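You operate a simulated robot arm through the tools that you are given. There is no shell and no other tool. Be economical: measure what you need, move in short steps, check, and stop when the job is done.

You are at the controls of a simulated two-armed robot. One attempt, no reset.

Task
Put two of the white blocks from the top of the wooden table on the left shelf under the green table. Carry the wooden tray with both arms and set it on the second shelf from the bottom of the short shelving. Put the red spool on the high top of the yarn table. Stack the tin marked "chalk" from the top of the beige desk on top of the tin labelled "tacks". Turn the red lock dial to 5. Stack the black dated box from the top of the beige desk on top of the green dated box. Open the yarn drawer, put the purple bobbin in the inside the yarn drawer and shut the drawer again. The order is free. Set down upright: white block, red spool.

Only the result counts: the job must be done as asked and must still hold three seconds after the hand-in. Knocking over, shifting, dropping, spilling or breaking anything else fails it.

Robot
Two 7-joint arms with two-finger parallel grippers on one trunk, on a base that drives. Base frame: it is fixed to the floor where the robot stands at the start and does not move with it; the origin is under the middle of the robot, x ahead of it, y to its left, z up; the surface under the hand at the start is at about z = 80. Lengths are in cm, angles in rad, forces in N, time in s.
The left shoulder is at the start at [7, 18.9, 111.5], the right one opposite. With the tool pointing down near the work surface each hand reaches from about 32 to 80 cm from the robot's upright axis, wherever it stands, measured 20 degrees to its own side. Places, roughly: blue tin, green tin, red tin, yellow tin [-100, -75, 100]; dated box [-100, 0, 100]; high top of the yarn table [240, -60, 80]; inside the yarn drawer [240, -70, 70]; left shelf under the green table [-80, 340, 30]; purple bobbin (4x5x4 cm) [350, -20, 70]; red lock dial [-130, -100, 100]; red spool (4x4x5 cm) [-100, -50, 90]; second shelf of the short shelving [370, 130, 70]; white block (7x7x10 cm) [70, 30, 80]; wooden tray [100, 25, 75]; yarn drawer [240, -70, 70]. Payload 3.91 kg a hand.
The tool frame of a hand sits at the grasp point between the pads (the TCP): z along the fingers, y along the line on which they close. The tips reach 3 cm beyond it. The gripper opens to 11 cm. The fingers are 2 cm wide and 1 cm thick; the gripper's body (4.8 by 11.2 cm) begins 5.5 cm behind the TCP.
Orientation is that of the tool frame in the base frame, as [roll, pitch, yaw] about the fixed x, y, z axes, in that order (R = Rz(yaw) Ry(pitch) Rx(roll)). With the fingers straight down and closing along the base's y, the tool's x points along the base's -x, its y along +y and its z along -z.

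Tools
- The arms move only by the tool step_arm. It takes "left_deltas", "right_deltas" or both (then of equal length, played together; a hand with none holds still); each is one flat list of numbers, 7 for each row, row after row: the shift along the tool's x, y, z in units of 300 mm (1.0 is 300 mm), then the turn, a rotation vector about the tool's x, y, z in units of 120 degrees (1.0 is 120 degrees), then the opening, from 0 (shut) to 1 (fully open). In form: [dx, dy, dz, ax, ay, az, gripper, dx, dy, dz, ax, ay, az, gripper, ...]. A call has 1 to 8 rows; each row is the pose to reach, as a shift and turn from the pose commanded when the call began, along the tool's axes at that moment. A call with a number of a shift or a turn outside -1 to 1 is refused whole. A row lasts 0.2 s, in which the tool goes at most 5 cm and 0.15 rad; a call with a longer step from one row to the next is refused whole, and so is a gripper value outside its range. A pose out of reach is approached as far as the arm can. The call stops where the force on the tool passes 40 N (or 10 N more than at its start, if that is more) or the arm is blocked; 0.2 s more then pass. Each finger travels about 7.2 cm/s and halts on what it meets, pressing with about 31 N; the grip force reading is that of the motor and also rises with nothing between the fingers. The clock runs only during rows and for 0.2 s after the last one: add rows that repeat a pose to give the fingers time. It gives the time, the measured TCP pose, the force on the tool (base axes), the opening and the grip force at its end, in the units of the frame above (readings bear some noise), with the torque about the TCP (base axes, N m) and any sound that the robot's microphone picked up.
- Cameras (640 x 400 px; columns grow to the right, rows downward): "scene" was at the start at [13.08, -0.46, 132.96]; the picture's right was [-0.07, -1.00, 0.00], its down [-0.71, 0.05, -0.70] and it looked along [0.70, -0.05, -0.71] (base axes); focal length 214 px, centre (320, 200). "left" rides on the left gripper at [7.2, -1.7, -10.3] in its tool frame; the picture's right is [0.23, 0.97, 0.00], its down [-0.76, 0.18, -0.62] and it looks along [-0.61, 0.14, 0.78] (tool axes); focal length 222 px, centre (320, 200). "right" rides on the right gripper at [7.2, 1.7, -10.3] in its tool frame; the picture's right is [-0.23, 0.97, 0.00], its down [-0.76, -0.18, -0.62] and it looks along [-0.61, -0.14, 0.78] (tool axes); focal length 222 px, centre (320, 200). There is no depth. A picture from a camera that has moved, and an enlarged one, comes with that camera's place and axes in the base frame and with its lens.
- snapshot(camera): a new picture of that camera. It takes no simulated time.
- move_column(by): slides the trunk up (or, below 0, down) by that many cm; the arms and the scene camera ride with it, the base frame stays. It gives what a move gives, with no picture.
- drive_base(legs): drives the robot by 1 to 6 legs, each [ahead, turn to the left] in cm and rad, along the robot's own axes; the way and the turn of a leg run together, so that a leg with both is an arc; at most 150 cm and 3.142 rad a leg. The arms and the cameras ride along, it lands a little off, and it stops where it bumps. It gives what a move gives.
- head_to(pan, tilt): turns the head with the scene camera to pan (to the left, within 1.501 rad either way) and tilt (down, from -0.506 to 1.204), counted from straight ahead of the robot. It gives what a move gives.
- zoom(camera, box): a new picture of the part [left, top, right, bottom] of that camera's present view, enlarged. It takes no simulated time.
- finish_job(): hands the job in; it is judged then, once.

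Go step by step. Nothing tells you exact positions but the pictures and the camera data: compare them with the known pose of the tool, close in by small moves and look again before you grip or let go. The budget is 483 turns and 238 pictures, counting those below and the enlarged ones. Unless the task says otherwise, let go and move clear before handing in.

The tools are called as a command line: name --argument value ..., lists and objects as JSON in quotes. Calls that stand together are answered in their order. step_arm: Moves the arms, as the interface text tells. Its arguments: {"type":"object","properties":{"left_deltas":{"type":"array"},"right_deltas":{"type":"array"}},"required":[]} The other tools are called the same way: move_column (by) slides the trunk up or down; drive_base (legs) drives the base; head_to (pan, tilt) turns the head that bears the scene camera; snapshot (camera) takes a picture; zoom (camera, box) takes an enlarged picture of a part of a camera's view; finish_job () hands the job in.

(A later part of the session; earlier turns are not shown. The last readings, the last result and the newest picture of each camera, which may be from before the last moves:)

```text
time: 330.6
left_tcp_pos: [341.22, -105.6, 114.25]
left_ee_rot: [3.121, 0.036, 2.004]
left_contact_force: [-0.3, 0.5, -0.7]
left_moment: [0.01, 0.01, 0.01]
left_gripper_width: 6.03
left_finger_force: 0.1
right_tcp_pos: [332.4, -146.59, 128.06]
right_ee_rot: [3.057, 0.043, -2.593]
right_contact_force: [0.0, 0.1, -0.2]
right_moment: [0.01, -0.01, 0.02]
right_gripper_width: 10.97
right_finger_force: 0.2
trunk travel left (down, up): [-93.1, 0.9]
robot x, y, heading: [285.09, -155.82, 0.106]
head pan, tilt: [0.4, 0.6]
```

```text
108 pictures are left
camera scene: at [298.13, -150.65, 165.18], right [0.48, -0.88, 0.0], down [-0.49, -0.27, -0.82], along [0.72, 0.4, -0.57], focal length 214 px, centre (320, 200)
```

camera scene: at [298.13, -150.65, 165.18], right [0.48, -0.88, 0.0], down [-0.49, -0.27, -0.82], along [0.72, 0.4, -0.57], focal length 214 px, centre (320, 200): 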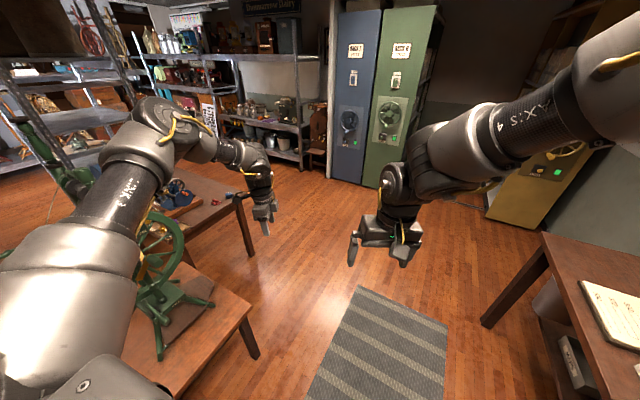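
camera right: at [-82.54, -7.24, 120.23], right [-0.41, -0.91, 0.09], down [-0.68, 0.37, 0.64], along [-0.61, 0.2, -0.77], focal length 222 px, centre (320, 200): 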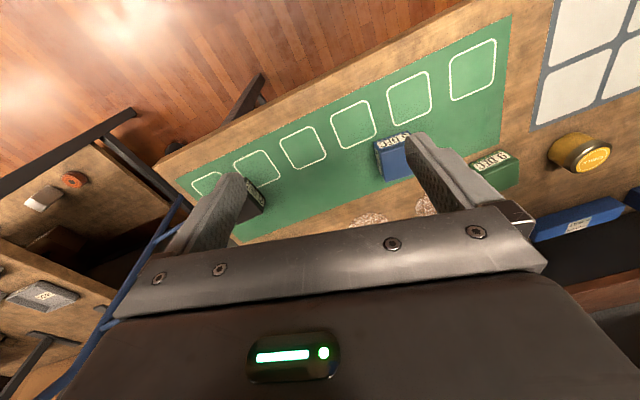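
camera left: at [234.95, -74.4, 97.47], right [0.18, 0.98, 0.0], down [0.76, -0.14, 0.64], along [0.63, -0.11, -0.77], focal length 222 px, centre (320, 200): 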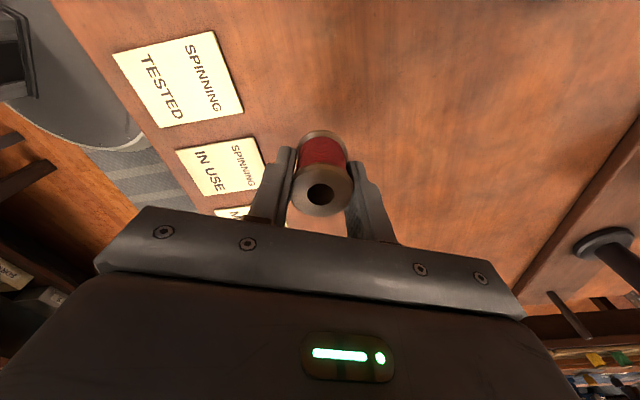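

The wheel looks unmoved. I tuck the left hand closer before any more turning.

step_arm --left_deltas '[-0.027, -0.128, 0, 0, 0, 0, 0.6, -0.053, -0.256, 0, 0, 0, 0, 0.6, -0.08, -0.385, 0, 0, 0, 0, 0.6, -0.106, -0.513, 0, 0, 0, 0, 0.6, -0.133, -0.641, 0, 0, 0, 0, 0.6]'

drive_base --legs '[[0, 1.46]]'

head_to --pan 0.5 --tilt 0.6

snapshot --camera "scene"

```text
time: 331.8
left_tcp_pos: [325.69, -117.36, 114.18]
left_ee_rot: [3.119, 0.035, 2.003]
left_contact_force: [-0.6, -0.8, 0.6]
left_moment: [0.01, 0.0, -0.02]
left_gripper_width: 6.61
left_finger_force: 0.1
right_tcp_pos: [332.19, -146.81, 128.14]
right_ee_rot: [3.057, 0.046, -2.594]
right_contact_force: [0.6, 0.4, 0.1]
right_moment: [0.0, 0.0, 0.02]
right_gripper_width: 11.01
right_finger_force: 0.0
trunk travel left (down, up): [-93.1, 0.9]
robot x, y, heading: [285.44, -155.6, 0.107]
head pan, tilt: [0.4, 0.6]
```

```text
time: 335.7
left_tcp_pos: [251.59, -111.46, 114.14]
left_ee_rot: [3.12, 0.034, -2.815]
left_contact_force: [-0.3, -0.4, -0.5]
left_moment: [0.01, -0.02, 0.01]
left_gripper_width: 6.59
left_finger_force: 0.2
right_tcp_pos: [281.62, -107.97, 128.08]
right_ee_rot: [3.056, 0.044, -1.127]
right_contact_force: [0.0, -0.2, -0.4]
right_moment: [0.04, -0.03, 0.02]
right_gripper_width: 10.99
right_finger_force: 0.1
trunk travel left (down, up): [-93.1, 0.9]
robot x, y, heading: [285.4, -155.53, 1.571]
head pan, tilt: [0.4, 0.6]
```

```text
time: 336.4
left_tcp_pos: [251.51, -111.46, 114.18]
left_ee_rot: [3.121, 0.036, -2.813]
left_contact_force: [-0.3, 0.3, 0.4]
left_moment: [0.0, -0.01, -0.01]
left_gripper_width: 6.59
left_finger_force: 0.1
right_tcp_pos: [281.48, -107.95, 128.1]
right_ee_rot: [3.057, 0.044, -1.129]
right_contact_force: [0.7, -0.3, 0.0]
right_moment: [-0.04, -0.01, 0.0]
right_gripper_width: 11.01
right_finger_force: 0.0
trunk travel left (down, up): [-93.1, 0.9]
robot x, y, heading: [285.58, -155.69, 1.569]
head pan, tilt: [0.499, 0.6]
```

```text
107 pictures are left
camera scene: at [281.21, -142.89, 165.18], right [0.88, 0.48, 0.0], down [0.27, -0.5, -0.82], along [-0.39, 0.72, -0.57], focal length 214 px, centre (320, 200)
```

scene: 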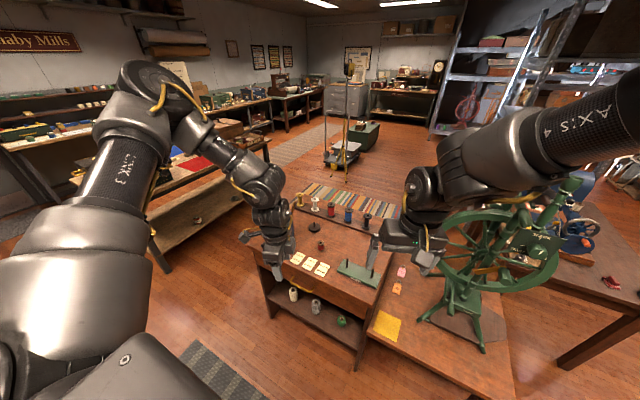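

Now facing the drawer. I lower the trunk and square the left hand's yaw to the table.

move_column --by -38

step_arm --left_deltas '[0, 0, 0, 0, 0, -0.071, 0.6, 0, 0, 0, 0, 0, -0.142, 0.6, 0, 0, 0, 0, 0, -0.213, 0.6, 0, 0, 0, 0, 0, -0.284, 0.6, 0, 0, 0, 0, 0, -0.355, 0.6, 0, 0, 0, 0, 0, -0.426, 0.6, 0, 0, 0, 0, 0, -0.497, 0.6, 0, 0, 0, 0, 0, -0.568, 0.6]'

step_arm --left_deltas '[0, 0, 0, 0, -0.0625, 0, 0.6, 0, 0, 0, 0, -0.125, 0, 0.6, 0, 0, 0, 0, -0.1875, 0, 0.6, 0, 0, 0, 0, -0.25, 0, 0.6, 0, 0, 0, 0, -0.3125, 0, 0.6, 0, 0, 0, 0, -0.375, 0, 0.6]'

snapshot --camera "left"

snapshot --camera "scene"

```text
time: 340.1
left_tcp_pos: [251.47, -111.46, 76.14]
left_ee_rot: [3.12, 0.035, -2.815]
left_contact_force: [-0.2, 0.8, 0.4]
left_moment: [0.02, -0.03, 0.02]
left_gripper_width: 6.6
left_finger_force: 0.1
right_tcp_pos: [281.53, -107.93, 90.0]
right_ee_rot: [3.056, 0.042, -1.13]
right_contact_force: [-0.6, -0.7, 0.1]
right_moment: [-0.02, 0.01, -0.03]
right_gripper_width: 10.98
right_finger_force: 0.0
trunk travel left (down, up): [-55.1, 38.9]
robot x, y, heading: [285.52, -155.8, 1.571]
head pan, tilt: [0.499, 0.6]
```

```text
time: 341.9
left_tcp_pos: [251.56, -111.48, 76.21]
left_ee_rot: [-3.118, 0.033, -1.62]
left_contact_force: [0.3, -0.1, -0.2]
left_moment: [0.01, -0.05, -0.02]
left_gripper_width: 6.58
left_finger_force: 0.0
right_tcp_pos: [281.62, -107.99, 90.01]
right_ee_rot: [3.058, 0.044, -1.127]
right_contact_force: [1.0, -0.2, 0.3]
right_moment: [0.04, -0.03, 0.0]
right_gripper_width: 11.0
right_finger_force: 0.0
trunk travel left (down, up): [-55.1, 38.9]
robot x, y, heading: [285.31, -156.03, 1.573]
head pan, tilt: [0.499, 0.6]
```

```text
time: 343.3
left_tcp_pos: [251.34, -111.7, 76.22]
left_ee_rot: [-3.106, 0.819, -1.597]
left_contact_force: [-0.7, 1.9, 0.6]
left_moment: [-0.02, 0.0, -0.01]
left_gripper_width: 6.6
left_finger_force: 0.1
right_tcp_pos: [281.45, -108.01, 90.06]
right_ee_rot: [3.057, 0.044, -1.128]
right_contact_force: [-0.2, -0.2, 0.2]
right_moment: [0.02, -0.02, 0.01]
right_gripper_width: 10.98
right_finger_force: 0.0
trunk travel left (down, up): [-55.1, 38.9]
robot x, y, heading: [285.12, -155.54, 1.574]
head pan, tilt: [0.499, 0.6]
```

```text
106 pictures are left
camera left: at [252.43, -124.0, 77.99], right [-0.98, -0.1, -0.19], down [-0.2, 0.08, 0.98], along [-0.09, 0.99, -0.09], focal length 222 px, centre (320, 200)
```

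left: 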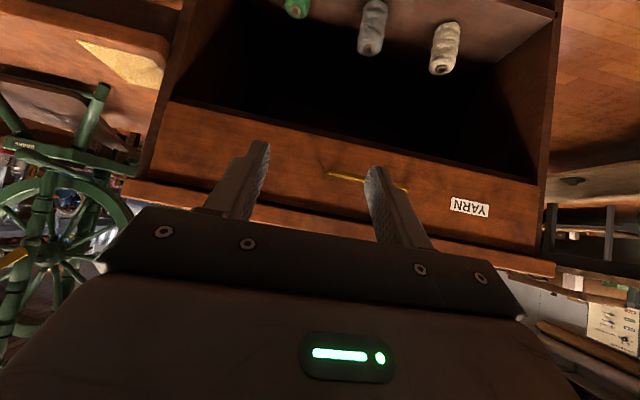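

```text
105 pictures are left
camera scene: at [281.02, -142.97, 127.19], right [0.88, 0.48, 0.0], down [0.27, -0.5, -0.82], along [-0.39, 0.72, -0.57], focal length 214 px, centre (320, 200)
```

scene: 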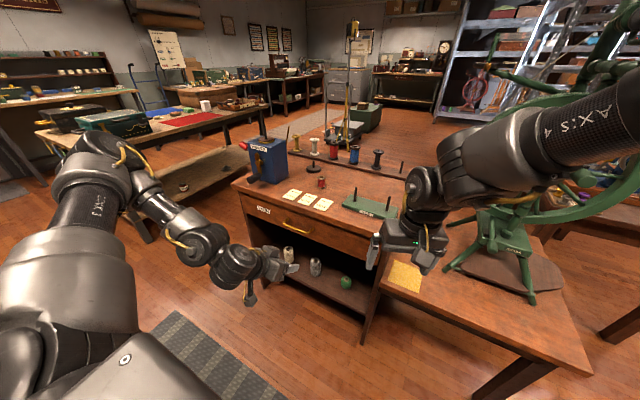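

I zoom on the handle to see its depth and posts.

zoom --camera "scene" --box '[230, 170, 350, 260]'

zoom --camera "left" --box '[290, 140, 430, 230]'

```text
4.44 times, centred on (290, 215) of scene
camera zoom: at [281.02, -142.97, 127.19], right [0.88, 0.48, 0.0], down [0.27, -0.5, -0.82], along [-0.39, 0.72, -0.57], focal length 953 px, centre (453, 133)
```

zoom: 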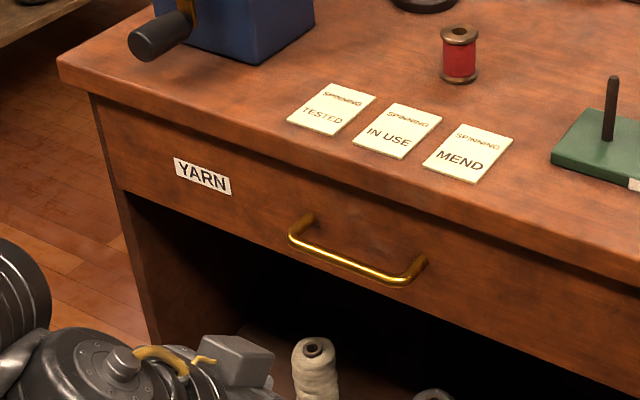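

```text
4.44 times, centred on (360, 185) of left
camera zoom: at [252.43, -124.0, 77.99], right [-0.98, -0.1, -0.19], down [-0.2, 0.08, 0.98], along [-0.09, 0.99, -0.09], focal length 987 px, centre (142, 267)
```

zoom: 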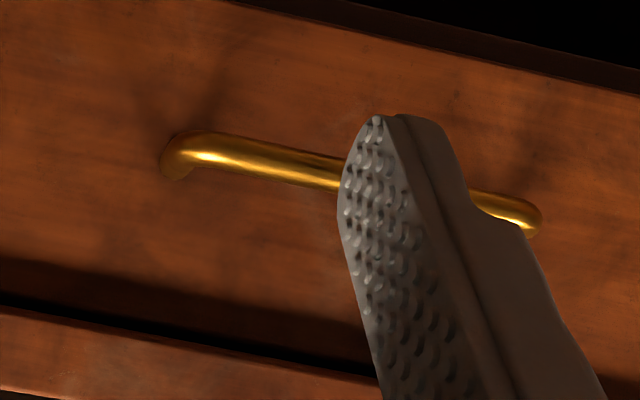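

Handle rod: x≈238.3–250.4, y≈-93.8, z≈71.3, drawer face y≈-90.8. I'll hook it with fingers closing along y and the hand leaned 25° back, so first I rotate the left hand into that pose.

step_arm --left_deltas '[0, 0, 0, 0.0125, 0.0135, 0.0663, 0.6, 0, 0, 0, 0.025, 0.027, 0.1325, 0.6, 0, 0, 0, 0.0371, 0.0405, 0.1988, 0.6, 0, 0, 0, 0.0495, 0.054, 0.265, 0.6, 0, 0, 0, 0.0618, 0.0675, 0.3314, 0.6, 0, 0, 0, 0.0742, 0.081, 0.3976, 0.6]'

step_arm --left_deltas '[0, 0, 0, 0.0124, 0.0135, 0.0663, 0.25, 0, 0, 0, 0.0248, 0.027, 0.1326, 0.25, 0, 0, 0, 0.0371, 0.0405, 0.1988, 0.25, 0, 0, 0, 0.0495, 0.054, 0.2651, 0.25, 0, 0, 0, 0.0618, 0.0675, 0.3314, 0.25]'

snapshot --camera "left"

```text
time: 344.7
left_tcp_pos: [251.68, -111.59, 76.19]
left_ee_rot: [2.713, 0.452, -2.585]
left_contact_force: [0.0, 0.6, -1.2]
left_moment: [-0.01, 0.0, -0.01]
left_gripper_width: 6.59
left_finger_force: 0.1
right_tcp_pos: [281.49, -107.99, 90.04]
right_ee_rot: [3.054, 0.044, -1.128]
right_contact_force: [-0.6, -0.6, 0.4]
right_moment: [0.0, 0.03, 0.04]
right_gripper_width: 11.01
right_finger_force: 0.1
trunk travel left (down, up): [-55.1, 38.9]
robot x, y, heading: [285.84, -155.3, 1.569]
head pan, tilt: [0.499, 0.6]
```

```text
time: 345.9
left_tcp_pos: [251.56, -111.39, 76.21]
left_ee_rot: [2.706, 0.023, 3.116]
left_contact_force: [2.1, -0.1, -0.6]
left_moment: [-0.01, 0.02, 0.01]
left_gripper_width: 2.75
left_finger_force: 0.1
right_tcp_pos: [281.61, -107.92, 90.03]
right_ee_rot: [3.056, 0.043, -1.129]
right_contact_force: [-0.9, 0.4, -0.9]
right_moment: [-0.02, -0.02, 0.0]
right_gripper_width: 10.98
right_finger_force: 0.0
trunk travel left (down, up): [-55.1, 38.9]
robot x, y, heading: [285.3, -155.75, 1.572]
head pan, tilt: [0.499, 0.6]
```

```text
102 pictures are left
camera left: at [243.97, -116.98, 84.64], right [-0.21, 0.89, 0.41], down [0.74, -0.12, 0.66], along [0.63, 0.44, -0.64], focal length 222 px, centre (320, 200)
```

left: 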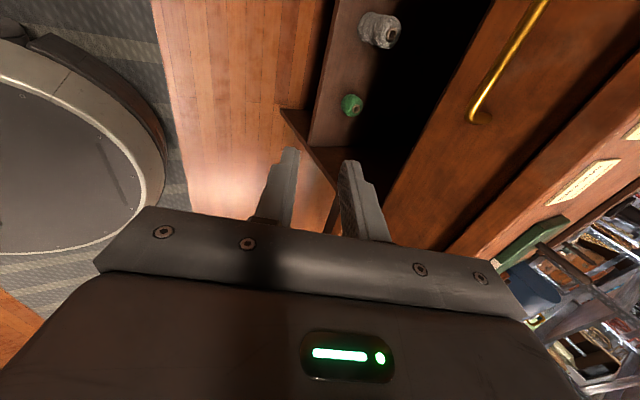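

The pose works well. I move to the pre-hook position above the rod.

step_arm --left_deltas '[0.06, 0.05, -0.08, 0, 0, 0, 0.25, 0.12, 0.15, -0.1, 0, 0, 0, 0.25, 0.18, 0.27, -0.06, 0, 0, 0, 0.25, 0.252, 0.38, 0, 0, 0, 0, 0.25, 0.252, 0.463, 0.039, 0, 0, 0, 0.25]'

snapshot --camera "left"

zoom --camera "scene" --box '[230, 170, 350, 260]'

```text
time: 347.1
left_tcp_pos: [244.24, -98.27, 80.78]
left_ee_rot: [2.705, 0.023, 3.115]
left_contact_force: [0.3, 0.7, 0.0]
left_moment: [-0.04, -0.01, 0.01]
left_gripper_width: 2.75
left_finger_force: 0.0
right_tcp_pos: [281.54, -107.89, 90.09]
right_ee_rot: [3.055, 0.044, -1.129]
right_contact_force: [0.1, -0.7, -0.7]
right_moment: [-0.01, 0.01, -0.01]
right_gripper_width: 10.97
right_finger_force: 0.0
trunk travel left (down, up): [-55.1, 38.9]
robot x, y, heading: [285.43, -155.38, 1.574]
head pan, tilt: [0.499, 0.6]
```

```text
101 pictures are left
camera left: at [236.6, -103.84, 89.22], right [-0.21, 0.89, 0.41], down [0.74, -0.12, 0.66], along [0.63, 0.44, -0.63], focal length 222 px, centre (320, 200)
```

left: 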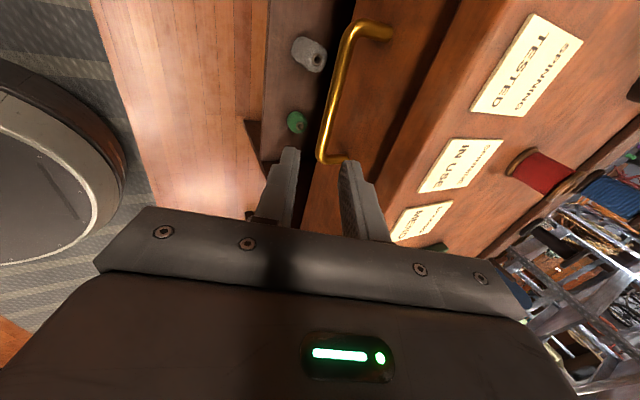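

```text
4.44 times, centred on (290, 215) of scene
camera zoom: at [281.28, -142.8, 127.18], right [0.88, 0.48, 0.0], down [0.27, -0.5, -0.82], along [-0.4, 0.72, -0.57], focal length 953 px, centre (453, 133)
```

zoom: 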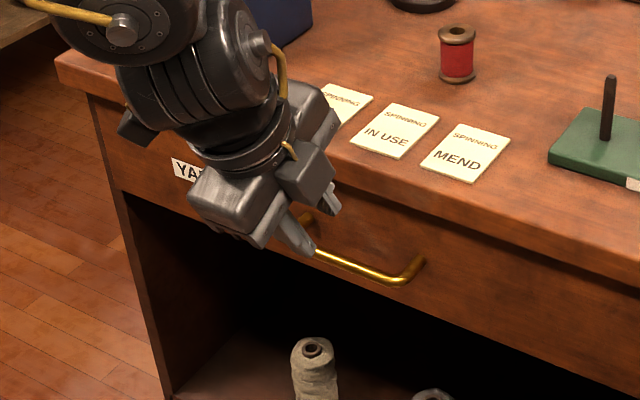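

The rod lines up between the fingers. I advance along the tool axis to hook it.

step_arm --left_deltas '[0, 0, 0.1, 0, 0, 0, 0.25, 0, 0, 0.2, 0, 0, 0, 0.25, 0, 0, 0.27, 0, 0, 0, 0.25, 0, 0, 0.295, 0, 0, 0, 0.25]'

snapshot --camera "left"

zoom --camera "scene" --box '[250, 180, 330, 240]'

```text
time: 348.1
left_tcp_pos: [244.36, -94.59, 72.65]
left_ee_rot: [2.705, 0.024, 3.117]
left_contact_force: [0.8, 1.5, 2.2]
left_moment: [0.05, -0.01, 0.0]
left_gripper_width: 2.81
left_finger_force: 0.5
right_tcp_pos: [281.65, -107.92, 90.11]
right_ee_rot: [3.056, 0.044, -1.13]
right_contact_force: [-0.2, -0.3, 0.0]
right_moment: [0.02, -0.01, 0.03]
right_gripper_width: 10.98
right_finger_force: 0.1
trunk travel left (down, up): [-55.1, 38.9]
robot x, y, heading: [285.78, -155.73, 1.573]
head pan, tilt: [0.499, 0.6]
```

```text
99 pictures are left
camera left: at [236.83, -100.07, 81.17], right [-0.21, 0.89, 0.41], down [0.74, -0.12, 0.66], along [0.63, 0.44, -0.63], focal length 222 px, centre (320, 200)
```

left: 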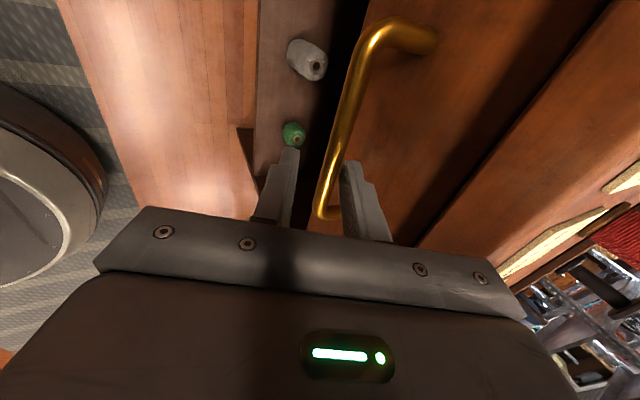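

```text
6.67 times, centred on (290, 210) of scene
camera zoom: at [281.21, -142.87, 127.18], right [0.88, 0.48, 0.0], down [0.27, -0.5, -0.82], along [-0.4, 0.72, -0.57], focal length 1430 px, centre (520, 133)
```

zoom: 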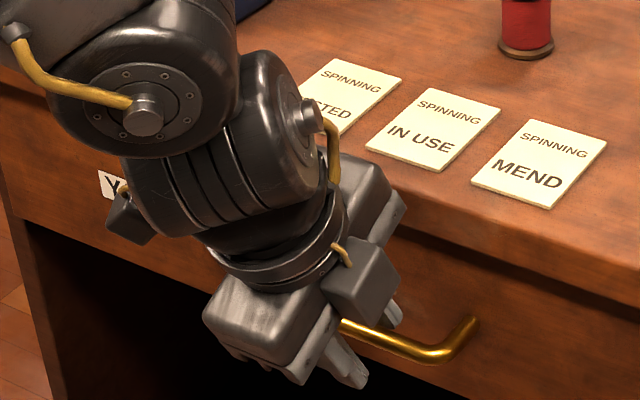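

The fingers straddle the rod. I close and pull the drawer out 15 cm.

step_arm --left_deltas '[0, 0, 0, 0, 0, 0, 0.1, 0, 0, 0, 0, 0, 0, 0.05, 0, 0, 0, 0, 0, 0, 0.05, 0, -0.09, -0.042, 0, 0, 0, 0.05, 0, -0.19, -0.088, 0, 0, 0, 0.05, 0, -0.29, -0.135, 0, 0, 0, 0.05, 0, -0.38, -0.177, 0, 0, 0, 0.05, 0, -0.454, -0.211, 0, 0, 0, 0.05]'

snapshot --camera "scene"

```text
time: 349.9
left_tcp_pos: [244.34, -109.88, 72.86]
left_ee_rot: [2.706, 0.027, 3.112]
left_contact_force: [18.3, -1.8, 11.6]
left_moment: [0.09, -0.84, 0.64]
left_gripper_width: 1.15
left_finger_force: 44.9
right_tcp_pos: [281.82, -108.19, 90.19]
right_ee_rot: [3.053, 0.046, -1.13]
right_contact_force: [-0.4, -1.0, 0.1]
right_moment: [0.02, 0.01, -0.04]
right_gripper_width: 10.97
right_finger_force: 0.1
trunk travel left (down, up): [-55.1, 38.9]
robot x, y, heading: [285.46, -155.66, 1.572]
head pan, tilt: [0.499, 0.6]
```

```text
97 pictures are left
camera scene: at [281.5, -143.09, 127.21], right [0.88, 0.48, 0.0], down [0.27, -0.49, -0.83], along [-0.4, 0.73, -0.56], focal length 214 px, centre (320, 200)
```

scene: 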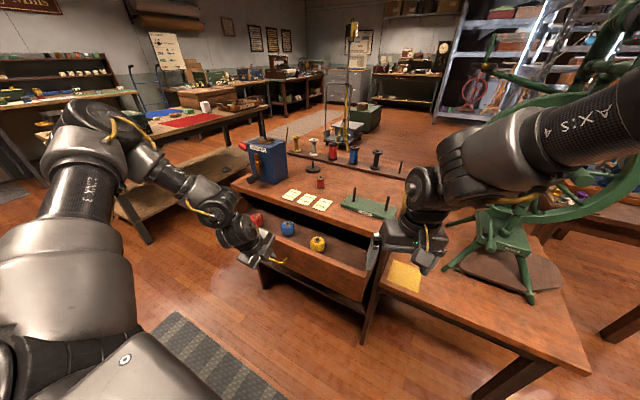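

The drawer is open. I release the handle and retreat up and back.

step_arm --left_deltas '[0, 0, 0, 0, 0, 0, 0.2, 0, 0, 0, 0, 0, 0, 0.28, 0, 0, 0, 0, 0, 0, 0.28, 0, 0, -0.1, 0, 0, 0, 0.28, 0, 0, -0.22, 0, 0, 0, 0.28, 0, 0, -0.35, 0, 0, 0, 0.28]'

zoom --camera "scene" --box '[220, 180, 420, 310]'

```text
time: 351.3
left_tcp_pos: [243.75, -114.21, 82.27]
left_ee_rot: [2.704, 0.024, 3.117]
left_contact_force: [0.5, -1.0, 0.5]
left_moment: [-0.03, 0.0, -0.02]
left_gripper_width: 3.07
left_finger_force: 0.1
right_tcp_pos: [281.66, -108.11, 90.14]
right_ee_rot: [3.057, 0.045, -1.129]
right_contact_force: [0.1, -1.1, 0.1]
right_moment: [0.03, 0.02, -0.02]
right_gripper_width: 11.0
right_finger_force: 0.0
trunk travel left (down, up): [-55.1, 38.9]
robot x, y, heading: [285.6, -155.97, 1.574]
head pan, tilt: [0.499, 0.6]
```

```text
3.08 times, centred on (320, 245) of scene
camera zoom: at [281.26, -143.06, 127.2], right [0.88, 0.48, 0.0], down [0.27, -0.49, -0.83], along [-0.4, 0.73, -0.56], focal length 660 px, centre (320, 62)
```

zoom: 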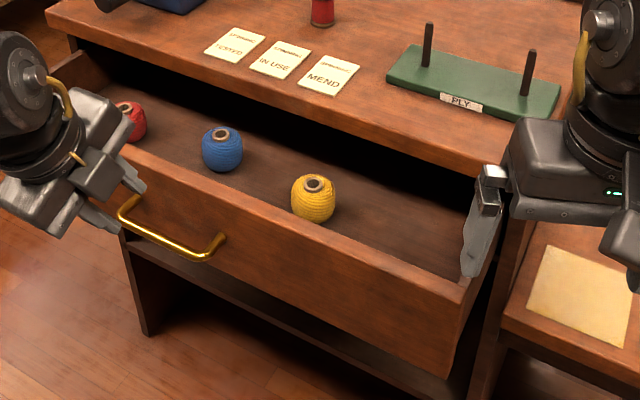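

The drawer is open with free space at its right. Now I go for the purple bobbin around (350,-20). I raise the trunk and turn carefully with tucked hands.

move_column --by 28

drive_base --legs '[[0, -1.3], [60, 0]]'

head_to --pan 0.9 --tilt 0.5

snapshot --camera "scene"

```text
time: 354.1
left_tcp_pos: [243.71, -114.05, 110.35]
left_ee_rot: [2.706, 0.024, 3.117]
left_contact_force: [0.4, 0.5, -0.1]
left_moment: [0.0, 0.02, 0.02]
left_gripper_width: 3.07
left_finger_force: 0.0
right_tcp_pos: [281.47, -108.02, 118.04]
right_ee_rot: [3.057, 0.044, -1.128]
right_contact_force: [0.6, -0.2, -0.4]
right_moment: [-0.03, 0.04, 0.01]
right_gripper_width: 11.02
right_finger_force: 0.0
trunk travel left (down, up): [-83.1, 10.9]
robot x, y, heading: [285.34, -155.48, 1.565]
head pan, tilt: [0.499, 0.6]
```

```text
time: 360.7
left_tcp_pos: [372.43, -89.46, 110.32]
left_ee_rot: [2.704, 0.024, 1.805]
left_contact_force: [-0.9, -0.7, 0.3]
left_moment: [-0.02, -0.01, -0.01]
left_gripper_width: 3.08
left_finger_force: 0.1
right_tcp_pos: [387.9, -124.37, 118.11]
right_ee_rot: [3.057, 0.047, -2.44]
right_contact_force: [0.6, 0.1, -0.3]
right_moment: [-0.04, 0.0, -0.02]
right_gripper_width: 11.01
right_finger_force: 0.1
trunk travel left (down, up): [-83.1, 10.9]
robot x, y, heading: [343.25, -140.62, 0.26]
head pan, tilt: [0.499, 0.6]
```

```text
time: 361.6
left_tcp_pos: [372.67, -89.37, 110.18]
left_ee_rot: [2.704, 0.023, 1.807]
left_contact_force: [0.2, 0.2, 0.1]
left_moment: [0.0, -0.01, -0.01]
left_gripper_width: 3.07
left_finger_force: 0.1
right_tcp_pos: [388.07, -124.46, 118.02]
right_ee_rot: [3.055, 0.044, -2.439]
right_contact_force: [-0.1, -1.0, -0.2]
right_moment: [0.01, 0.0, 0.0]
right_gripper_width: 10.99
right_finger_force: 0.1
trunk travel left (down, up): [-83.1, 10.9]
robot x, y, heading: [343.28, -140.39, 0.256]
head pan, tilt: [0.901, 0.499]
```

```text
95 pictures are left
camera scene: at [351.62, -130.87, 156.09], right [0.92, -0.4, 0.0], down [-0.19, -0.44, -0.88], along [0.35, 0.8, -0.48], focal length 214 px, centre (320, 200)
```

scene: 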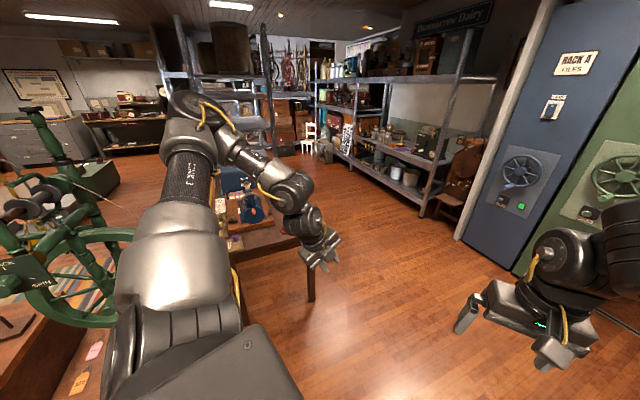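

I zoom in on the sewing table to find the purple bobbin.

zoom --camera "scene" --box '[200, 150, 340, 270]'

snapshot --camera "left"

```text
3.33 times, centred on (270, 210) of scene
camera zoom: at [351.62, -130.87, 156.09], right [0.92, -0.4, 0.0], down [-0.19, -0.44, -0.88], along [0.35, 0.8, -0.48], focal length 715 px, centre (487, 167)
```

zoom: 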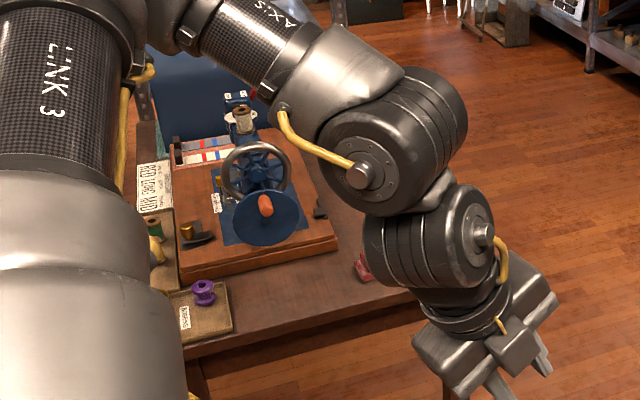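

```text
93 pictures are left
camera left: at [365.17, -83.33, 118.71], right [0.8, 0.44, 0.41], down [0.07, -0.75, 0.66], along [0.59, -0.5, -0.63], focal length 222 px, centre (320, 200)
```

left: 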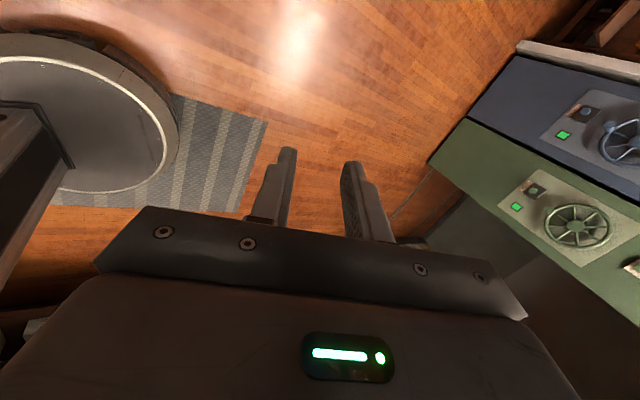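

The bobbin sits in a small tray at about (345,-13) on the sewing table. I'll approach from the east side: first further out, then north, keeping clear of the wheel.

move_column --by 10

drive_base --legs '[[60, 0], [0, 1.164], [92, 0]]'

head_to --pan 0.7 --tilt 0.6

snapshot --camera "scene"

```text
time: 362.9
left_tcp_pos: [372.52, -89.38, 120.16]
left_ee_rot: [2.705, 0.025, 1.808]
left_contact_force: [0.3, 1.0, -0.3]
left_moment: [-0.02, -0.01, 0.02]
left_gripper_width: 3.09
left_finger_force: 0.0
right_tcp_pos: [388.04, -124.4, 128.02]
right_ee_rot: [3.056, 0.044, -2.44]
right_contact_force: [0.4, 0.3, -0.5]
right_moment: [0.0, -0.01, -0.01]
right_gripper_width: 11.0
right_finger_force: 0.0
trunk travel left (down, up): [-93.1, 0.9]
robot x, y, heading: [342.73, -140.47, 0.255]
head pan, tilt: [0.901, 0.499]
```

```text
time: 373.1
left_tcp_pos: [374.77, 1.07, 120.28]
left_ee_rot: [2.692, 0.036, 3.012]
left_contact_force: [-0.6, -0.8, -0.3]
left_moment: [0.04, -0.04, -0.01]
left_gripper_width: 3.09
left_finger_force: 0.1
right_tcp_pos: [412.95, 3.17, 128.52]
right_ee_rot: [3.066, 0.047, -1.23]
right_contact_force: [0.7, -1.2, 0.1]
right_moment: [0.0, -0.03, -0.06]
right_gripper_width: 11.0
right_finger_force: 0.0
trunk travel left (down, up): [-93.1, 0.9]
robot x, y, heading: [414.88, -43.9, 1.569]
head pan, tilt: [0.901, 0.499]
stopped in leg 3: the robot was blocked; the commanded pose is now the measured one
```

```text
time: 373.8
left_tcp_pos: [375.34, 1.6, 120.42]
left_ee_rot: [2.698, 0.031, 3.012]
left_contact_force: [-0.8, 0.0, 0.0]
left_moment: [0.05, 0.0, 0.0]
left_gripper_width: 3.08
left_finger_force: 0.1
right_tcp_pos: [413.53, 3.72, 128.18]
right_ee_rot: [3.061, 0.045, -1.231]
right_contact_force: [-0.2, -0.2, 0.3]
right_moment: [0.01, -0.01, 0.02]
right_gripper_width: 11.02
right_finger_force: 0.1
trunk travel left (down, up): [-93.1, 0.9]
robot x, y, heading: [414.99, -43.73, 1.566]
head pan, tilt: [0.7, 0.6]
```

```text
92 pictures are left
camera scene: at [408.76, -32.53, 165.2], right [0.77, 0.64, 0.0], down [0.37, -0.43, -0.83], along [-0.53, 0.63, -0.56], focal length 214 px, centre (320, 200)
```

scene: 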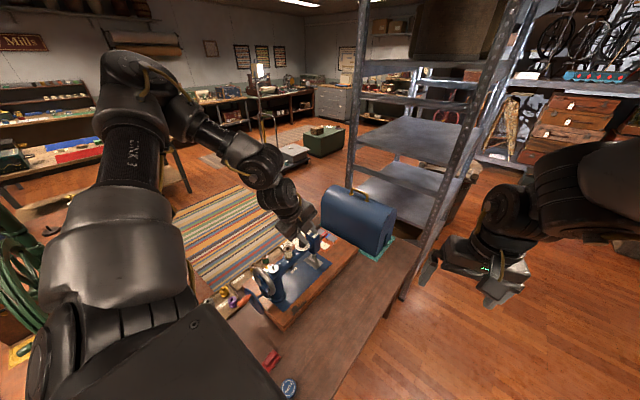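

The base touched the table leg (table reaches x≈404). I back off and shift to about (400,-57) with heading 1.75.

drive_base --legs '[[-17, 0], [0, 1.35], [15, 0], [0, -1.17]]'

head_to --pan 0.45 --tilt 0.65

snapshot --camera "scene"

```text
time: 382.5
left_tcp_pos: [352.97, -19.46, 120.33]
left_ee_rot: [2.702, 0.032, -3.081]
left_contact_force: [0.1, 0.2, 0.0]
left_moment: [0.0, 0.02, 0.03]
left_gripper_width: 3.06
left_finger_force: 0.1
right_tcp_pos: [390.13, -10.38, 128.02]
right_ee_rot: [3.058, 0.045, -1.044]
right_contact_force: [0.2, -1.0, 0.1]
right_moment: [-0.03, -0.01, -0.02]
right_gripper_width: 10.97
right_finger_force: 0.1
trunk travel left (down, up): [-93.1, 0.9]
robot x, y, heading: [400.13, -56.98, 1.758]
head pan, tilt: [0.7, 0.6]
```

```text
time: 383.3
left_tcp_pos: [353.07, -19.49, 120.32]
left_ee_rot: [2.702, 0.03, -3.081]
left_contact_force: [0.3, 0.4, -0.6]
left_moment: [-0.02, -0.01, 0.03]
left_gripper_width: 3.09
left_finger_force: 0.0
right_tcp_pos: [390.21, -10.28, 127.95]
right_ee_rot: [3.055, 0.043, -1.045]
right_contact_force: [0.7, 0.5, -0.3]
right_moment: [0.0, -0.02, -0.03]
right_gripper_width: 10.99
right_finger_force: 0.1
trunk travel left (down, up): [-93.1, 0.9]
robot x, y, heading: [400.01, -56.82, 1.753]
head pan, tilt: [0.45, 0.649]
```

```text
91 pictures are left
camera scene: at [393.98, -45.32, 164.76], right [0.8, 0.59, 0.0], down [0.36, -0.49, -0.8], along [-0.47, 0.64, -0.6], focal length 214 px, centre (320, 200)
```

scene: 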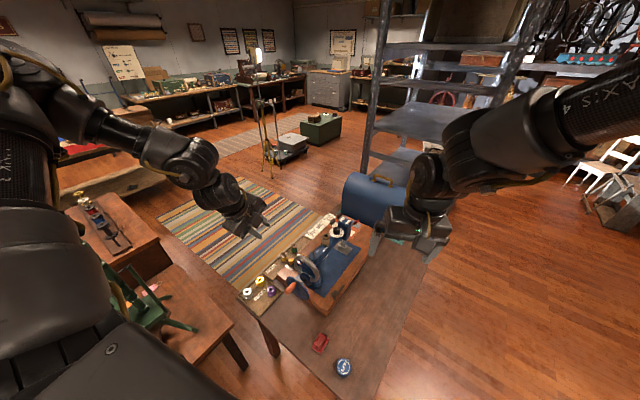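

I zoom on the bobbins tray.

zoom --camera "scene" --box '[215, 240, 335, 330]'

snapshot --camera "left"

```text
4.44 times, centred on (275, 285) of scene
camera zoom: at [393.98, -45.32, 164.76], right [0.8, 0.59, 0.0], down [0.36, -0.49, -0.8], along [-0.47, 0.64, -0.6], focal length 953 px, centre (520, -178)
```

zoom: 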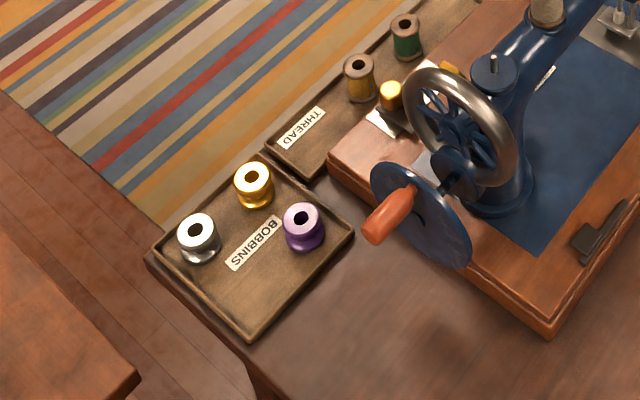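

```text
89 pictures are left
camera left: at [345.9, -25.65, 128.76], right [-0.29, 0.87, 0.41], down [0.75, -0.06, 0.66], along [0.6, 0.5, -0.63], focal length 222 px, centre (320, 200)
```

left: 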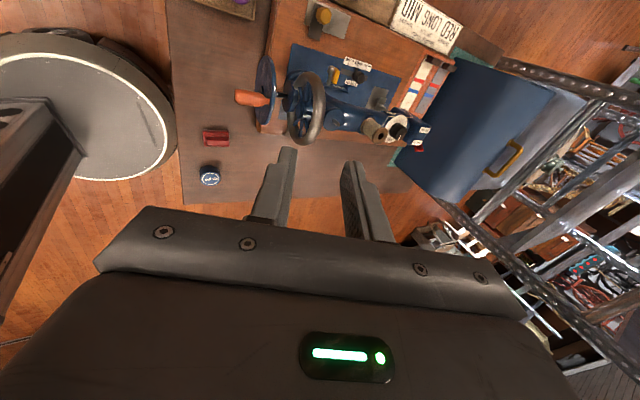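

The purple bobbin is at about (345.5,-16), top z≈74.5. I rotate the left hand back to vertical with fingers closing along x.

step_arm --left_deltas '[0, 0, 0, 0.0151, 0.0144, -0.0645, 0.6, 0, 0, 0, 0.0302, 0.0288, -0.1291, 0.6, 0, 0, 0, 0.0453, 0.0433, -0.1936, 0.6, 0, 0, 0, 0.0604, 0.0577, -0.2582, 0.6, 0, 0, 0, 0.0755, 0.0721, -0.3227, 0.6, 0, 0, 0, 0.0905, 0.0865, -0.3873, 0.6]'

step_arm --left_deltas '[0, 0, 0, 0.0151, 0.0144, -0.0645, 0.75, 0, 0, 0, 0.0302, 0.0288, -0.1291, 0.75, 0, 0, 0, 0.0453, 0.0433, -0.1936, 0.75, 0, 0, 0, 0.0604, 0.0577, -0.2582, 0.75, 0, 0, 0, 0.0755, 0.0721, -0.3227, 0.75]'

snapshot --camera "left"

```text
time: 384.7
left_tcp_pos: [353.03, -19.49, 120.33]
left_ee_rot: [2.967, 0.107, -2.249]
left_contact_force: [0.6, 0.1, 0.8]
left_moment: [-0.01, 0.0, -0.05]
left_gripper_width: 6.6
left_finger_force: 0.2
right_tcp_pos: [390.07, -10.32, 127.96]
right_ee_rot: [3.057, 0.044, -1.043]
right_contact_force: [0.1, -0.1, -0.4]
right_moment: [0.02, 0.0, -0.01]
right_gripper_width: 10.99
right_finger_force: 0.1
trunk travel left (down, up): [-93.1, 0.9]
robot x, y, heading: [400.46, -56.79, 1.76]
head pan, tilt: [0.45, 0.649]
```

```text
time: 385.9
left_tcp_pos: [352.96, -19.39, 120.4]
left_ee_rot: [-3.114, 0.001, -1.565]
left_contact_force: [-0.2, -0.9, 0.5]
left_moment: [-0.01, 0.01, -0.02]
left_gripper_width: 8.27
left_finger_force: 0.1
right_tcp_pos: [390.03, -10.32, 128.02]
right_ee_rot: [3.056, 0.044, -1.043]
right_contact_force: [-0.8, -0.1, 0.1]
right_moment: [-0.02, 0.02, 0.01]
right_gripper_width: 10.97
right_finger_force: 0.1
trunk travel left (down, up): [-93.1, 0.9]
robot x, y, heading: [399.83, -57.06, 1.754]
head pan, tilt: [0.45, 0.649]
```

```text
88 pictures are left
camera left: at [354.45, -26.55, 130.66], right [-0.97, -0.23, -0.03], down [-0.2, 0.76, 0.62], along [-0.12, 0.61, -0.78], focal length 222 px, centre (320, 200)
```

left: 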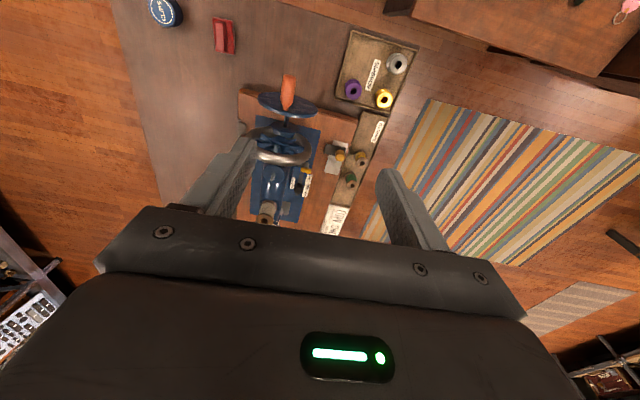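

I centre over the bobbin first, then lower the trunk.

step_arm --left_deltas '[-0.05, 0.115, 0, 0, 0, 0, 0.55, -0.1, 0.233, 0, 0, 0, 0, 0.55, -0.1, 0.233, 0, 0, 0, 0, 0.55]'

move_column --by -36

snapshot --camera "left"

```text
time: 386.7
left_tcp_pos: [346.09, -16.67, 120.29]
left_ee_rot: [-3.112, 0.005, -1.568]
left_contact_force: [-0.6, -0.6, -0.2]
left_moment: [-0.01, 0.03, 0.01]
left_gripper_width: 6.05
left_finger_force: 0.0
right_tcp_pos: [390.09, -10.41, 128.01]
right_ee_rot: [3.056, 0.047, -1.045]
right_contact_force: [-0.5, -0.5, 0.0]
right_moment: [0.0, 0.0, 0.03]
right_gripper_width: 10.99
right_finger_force: 0.1
trunk travel left (down, up): [-93.1, 0.9]
robot x, y, heading: [400.28, -57.34, 1.758]
head pan, tilt: [0.45, 0.649]
```

```text
time: 390.2
left_tcp_pos: [346.1, -16.7, 84.22]
left_ee_rot: [-3.112, 0.006, -1.566]
left_contact_force: [0.2, -0.3, 0.1]
left_moment: [-0.01, 0.01, 0.02]
left_gripper_width: 6.04
left_finger_force: 0.0
right_tcp_pos: [390.06, -10.28, 92.16]
right_ee_rot: [3.056, 0.044, -1.046]
right_contact_force: [0.0, 1.2, 0.8]
right_moment: [0.0, -0.02, -0.01]
right_gripper_width: 11.02
right_finger_force: 0.1
trunk travel left (down, up): [-57.1, 36.9]
robot x, y, heading: [400.23, -57.28, 1.757]
head pan, tilt: [0.45, 0.649]
```

```text
87 pictures are left
camera left: at [347.58, -23.77, 94.57], right [-0.97, -0.23, -0.03], down [-0.2, 0.76, 0.62], along [-0.12, 0.61, -0.78], focal length 222 px, centre (320, 200)
```

left: 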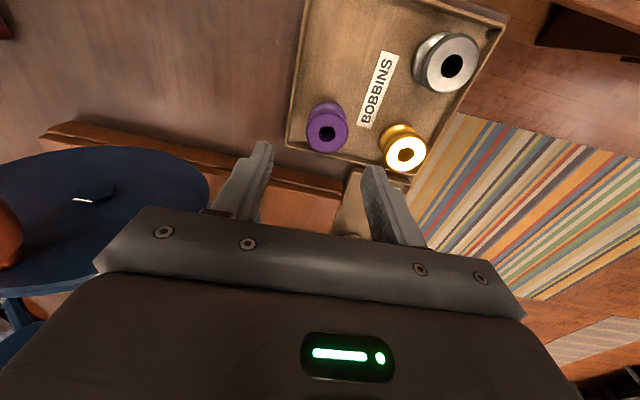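

Clearances to the sewing machine's crank are about 2 cm; fine. I descend to grip the upper part of the bobbin.

step_arm --left_deltas '[-0.013, 0.007, 0.1, 0, 0, 0, 0.55, -0.013, 0.007, 0.2, 0, 0, 0, 0.55, -0.013, 0.007, 0.26, 0, 0, 0, 0.55, -0.013, 0.007, 0.285, 0, 0, 0, 0.55]'

snapshot --camera "left"

head_to --pan 0.5 --tilt 0.7

zoom --camera "scene" --box '[200, 100, 380, 240]'

```text
time: 391.2
left_tcp_pos: [346.33, -16.29, 76.14]
left_ee_rot: [-3.119, 0.011, -1.567]
left_contact_force: [-4.3, -3.0, 38.2]
left_moment: [-0.38, -1.0, -0.27]
left_gripper_width: 5.82
left_finger_force: 0.0
right_tcp_pos: [390.39, -10.6, 92.28]
right_ee_rot: [3.056, 0.047, -1.042]
right_contact_force: [-0.5, 0.4, -0.1]
right_moment: [-0.04, 0.0, 0.0]
right_gripper_width: 10.97
right_finger_force: 0.0
trunk travel left (down, up): [-57.1, 36.9]
robot x, y, heading: [400.12, -56.96, 1.758]
head pan, tilt: [0.45, 0.649]
```

```text
86 pictures are left
camera left: at [347.75, -23.48, 86.44], right [-0.97, -0.23, -0.03], down [-0.19, 0.75, 0.63], along [-0.13, 0.62, -0.78], focal length 222 px, centre (320, 200)
```

left: 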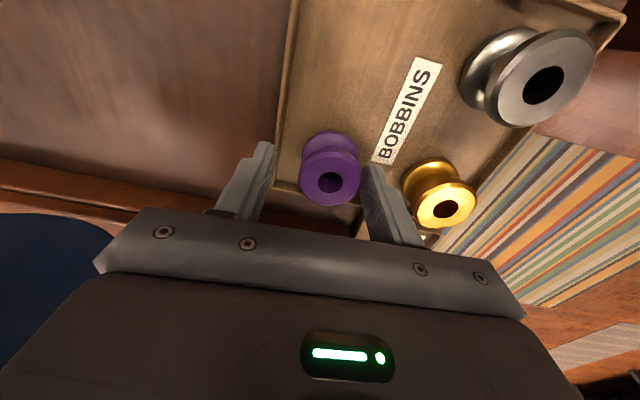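

```text
time: 391.8
left_tcp_pos: [346.35, -16.32, 76.07]
left_ee_rot: [-3.118, 0.015, -1.568]
left_contact_force: [-9.0, 1.5, 49.6]
left_moment: [-0.33, -1.22, 0.07]
left_gripper_width: 5.69
left_finger_force: 0.0
right_tcp_pos: [390.38, -10.6, 92.19]
right_ee_rot: [3.055, 0.049, -1.042]
right_contact_force: [0.1, -0.4, 1.1]
right_moment: [0.04, 0.02, 0.04]
right_gripper_width: 10.98
right_finger_force: 0.1
trunk travel left (down, up): [-57.1, 36.9]
robot x, y, heading: [399.8, -57.02, 1.763]
head pan, tilt: [0.499, 0.7]
```

```text
2.86 times, centred on (290, 170) of scene
camera zoom: at [394.17, -46.1, 128.41], right [0.77, 0.63, 0.0], down [0.4, -0.5, -0.77], along [-0.49, 0.59, -0.64], focal length 613 px, centre (406, 286)
```

zoom: 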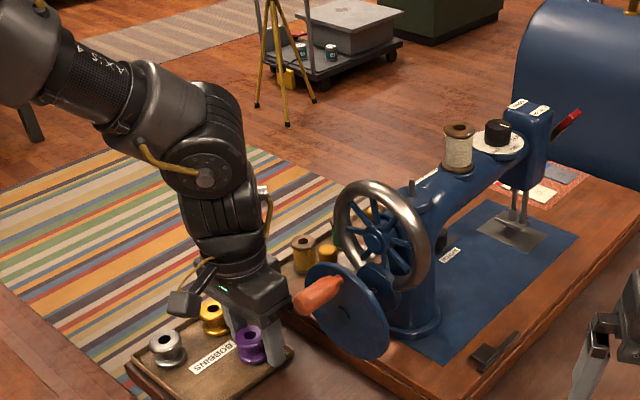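

A fingertip rests on the tray rim. I raise 1 cm at once, shift slightly and close on the bobbin's upper flange.

step_arm --left_deltas '[0, 0, -0.035, 0, 0, 0, 0.55, 0, 0.01, -0.035, 0, 0, 0, 0.55]'

zoom --camera "scene" --box '[225, 170, 305, 240]'

zoom --camera "left" --box '[200, 80, 480, 250]'

```text
time: 392.4
left_tcp_pos: [345.87, -16.44, 76.71]
left_ee_rot: [-3.113, 0.003, -1.569]
left_contact_force: [0.7, 0.5, 0.4]
left_moment: [-0.02, 0.02, 0.02]
left_gripper_width: 6.05
left_finger_force: 0.0
right_tcp_pos: [390.16, -10.45, 92.16]
right_ee_rot: [3.055, 0.044, -1.044]
right_contact_force: [-0.5, 0.0, 0.6]
right_moment: [0.02, 0.01, 0.01]
right_gripper_width: 11.02
right_finger_force: 0.1
trunk travel left (down, up): [-57.1, 36.9]
robot x, y, heading: [400.0, -57.13, 1.755]
head pan, tilt: [0.499, 0.7]
```

```text
5.71 times, centred on (265, 205) of scene
camera zoom: at [393.83, -45.84, 128.3], right [0.77, 0.63, 0.0], down [0.41, -0.5, -0.77], along [-0.48, 0.59, -0.64], focal length 1226 px, centre (634, 171)
```

zoom: 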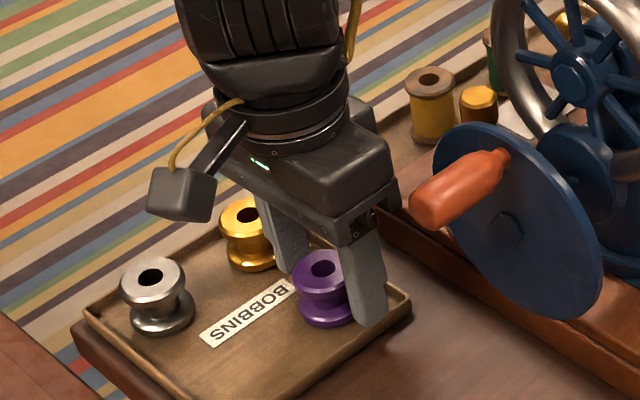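

```text
2.29 times, centred on (340, 165) of left
camera zoom: at [347.32, -23.49, 87.01], right [-0.97, -0.23, -0.03], down [-0.2, 0.76, 0.62], along [-0.12, 0.61, -0.78], focal length 508 px, centre (274, 280)
```

zoom: 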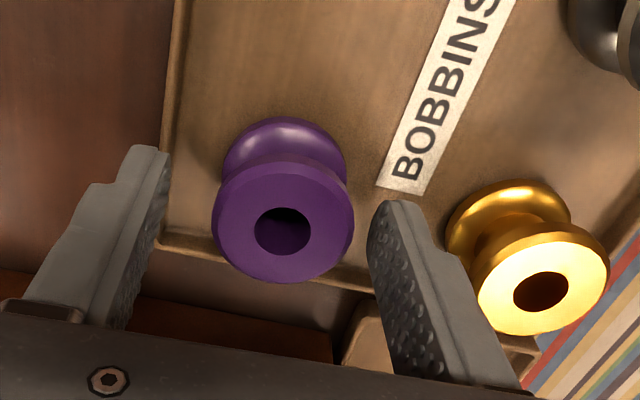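

Bobbin sits between the pads. I close and lift.

step_arm --left_deltas '[0, 0, 0, 0, 0, 0, 0.4, 0, 0, 0, 0, 0, 0, 0.25, 0, 0, 0, 0, 0, 0, 0.2, 0, 0, 0, 0, 0, 0, 0.2, 0, 0, -0.1, 0, 0, 0, 0.2, 0, 0, -0.24, 0, 0, 0, 0.2, 0, 0, -0.4, 0, 0, 0, 0.2]'

snapshot --camera "left"

zoom --camera "scene" --box '[215, 120, 335, 240]'

```text
time: 394.0
left_tcp_pos: [345.67, -16.29, 89.0]
left_ee_rot: [-3.115, 0.005, -1.568]
left_contact_force: [-0.2, 0.2, -0.8]
left_moment: [0.02, -0.02, -0.01]
left_gripper_width: 3.86
left_finger_force: 31.1
right_tcp_pos: [390.23, -10.33, 92.03]
right_ee_rot: [3.057, 0.046, -1.045]
right_contact_force: [0.5, -0.4, -0.2]
right_moment: [-0.01, 0.02, -0.01]
right_gripper_width: 11.02
right_finger_force: 0.0
trunk travel left (down, up): [-57.1, 36.9]
robot x, y, heading: [400.52, -57.21, 1.757]
head pan, tilt: [0.499, 0.7]
```

```text
82 pictures are left
camera left: at [347.01, -23.39, 99.22], right [-0.97, -0.23, -0.03], down [-0.2, 0.76, 0.62], along [-0.12, 0.61, -0.78], focal length 222 px, centre (320, 200)
```

left: 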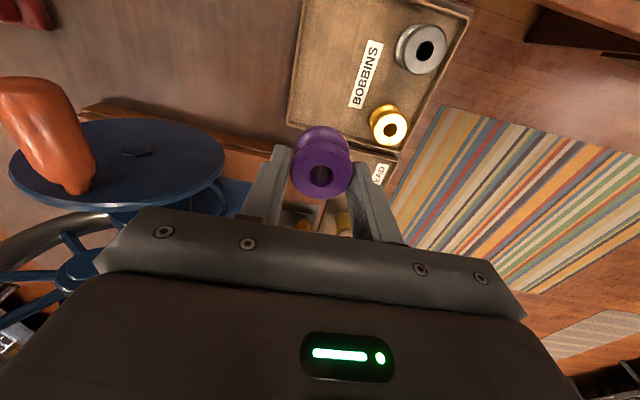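

```text
3.33 times, centred on (275, 180) of scene
camera zoom: at [393.89, -45.82, 128.33], right [0.77, 0.63, 0.0], down [0.41, -0.5, -0.77], along [-0.48, 0.59, -0.64], focal length 715 px, centre (470, 267)
```

zoom: 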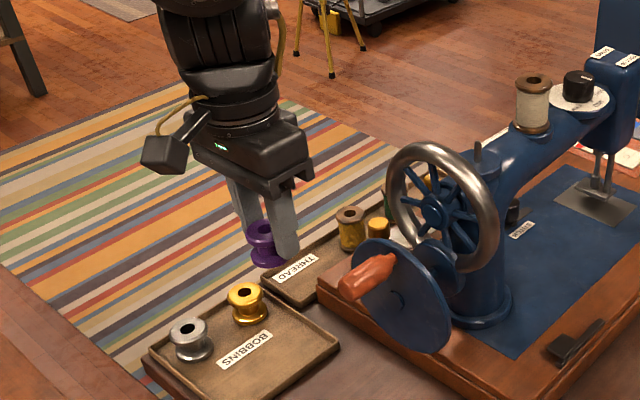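

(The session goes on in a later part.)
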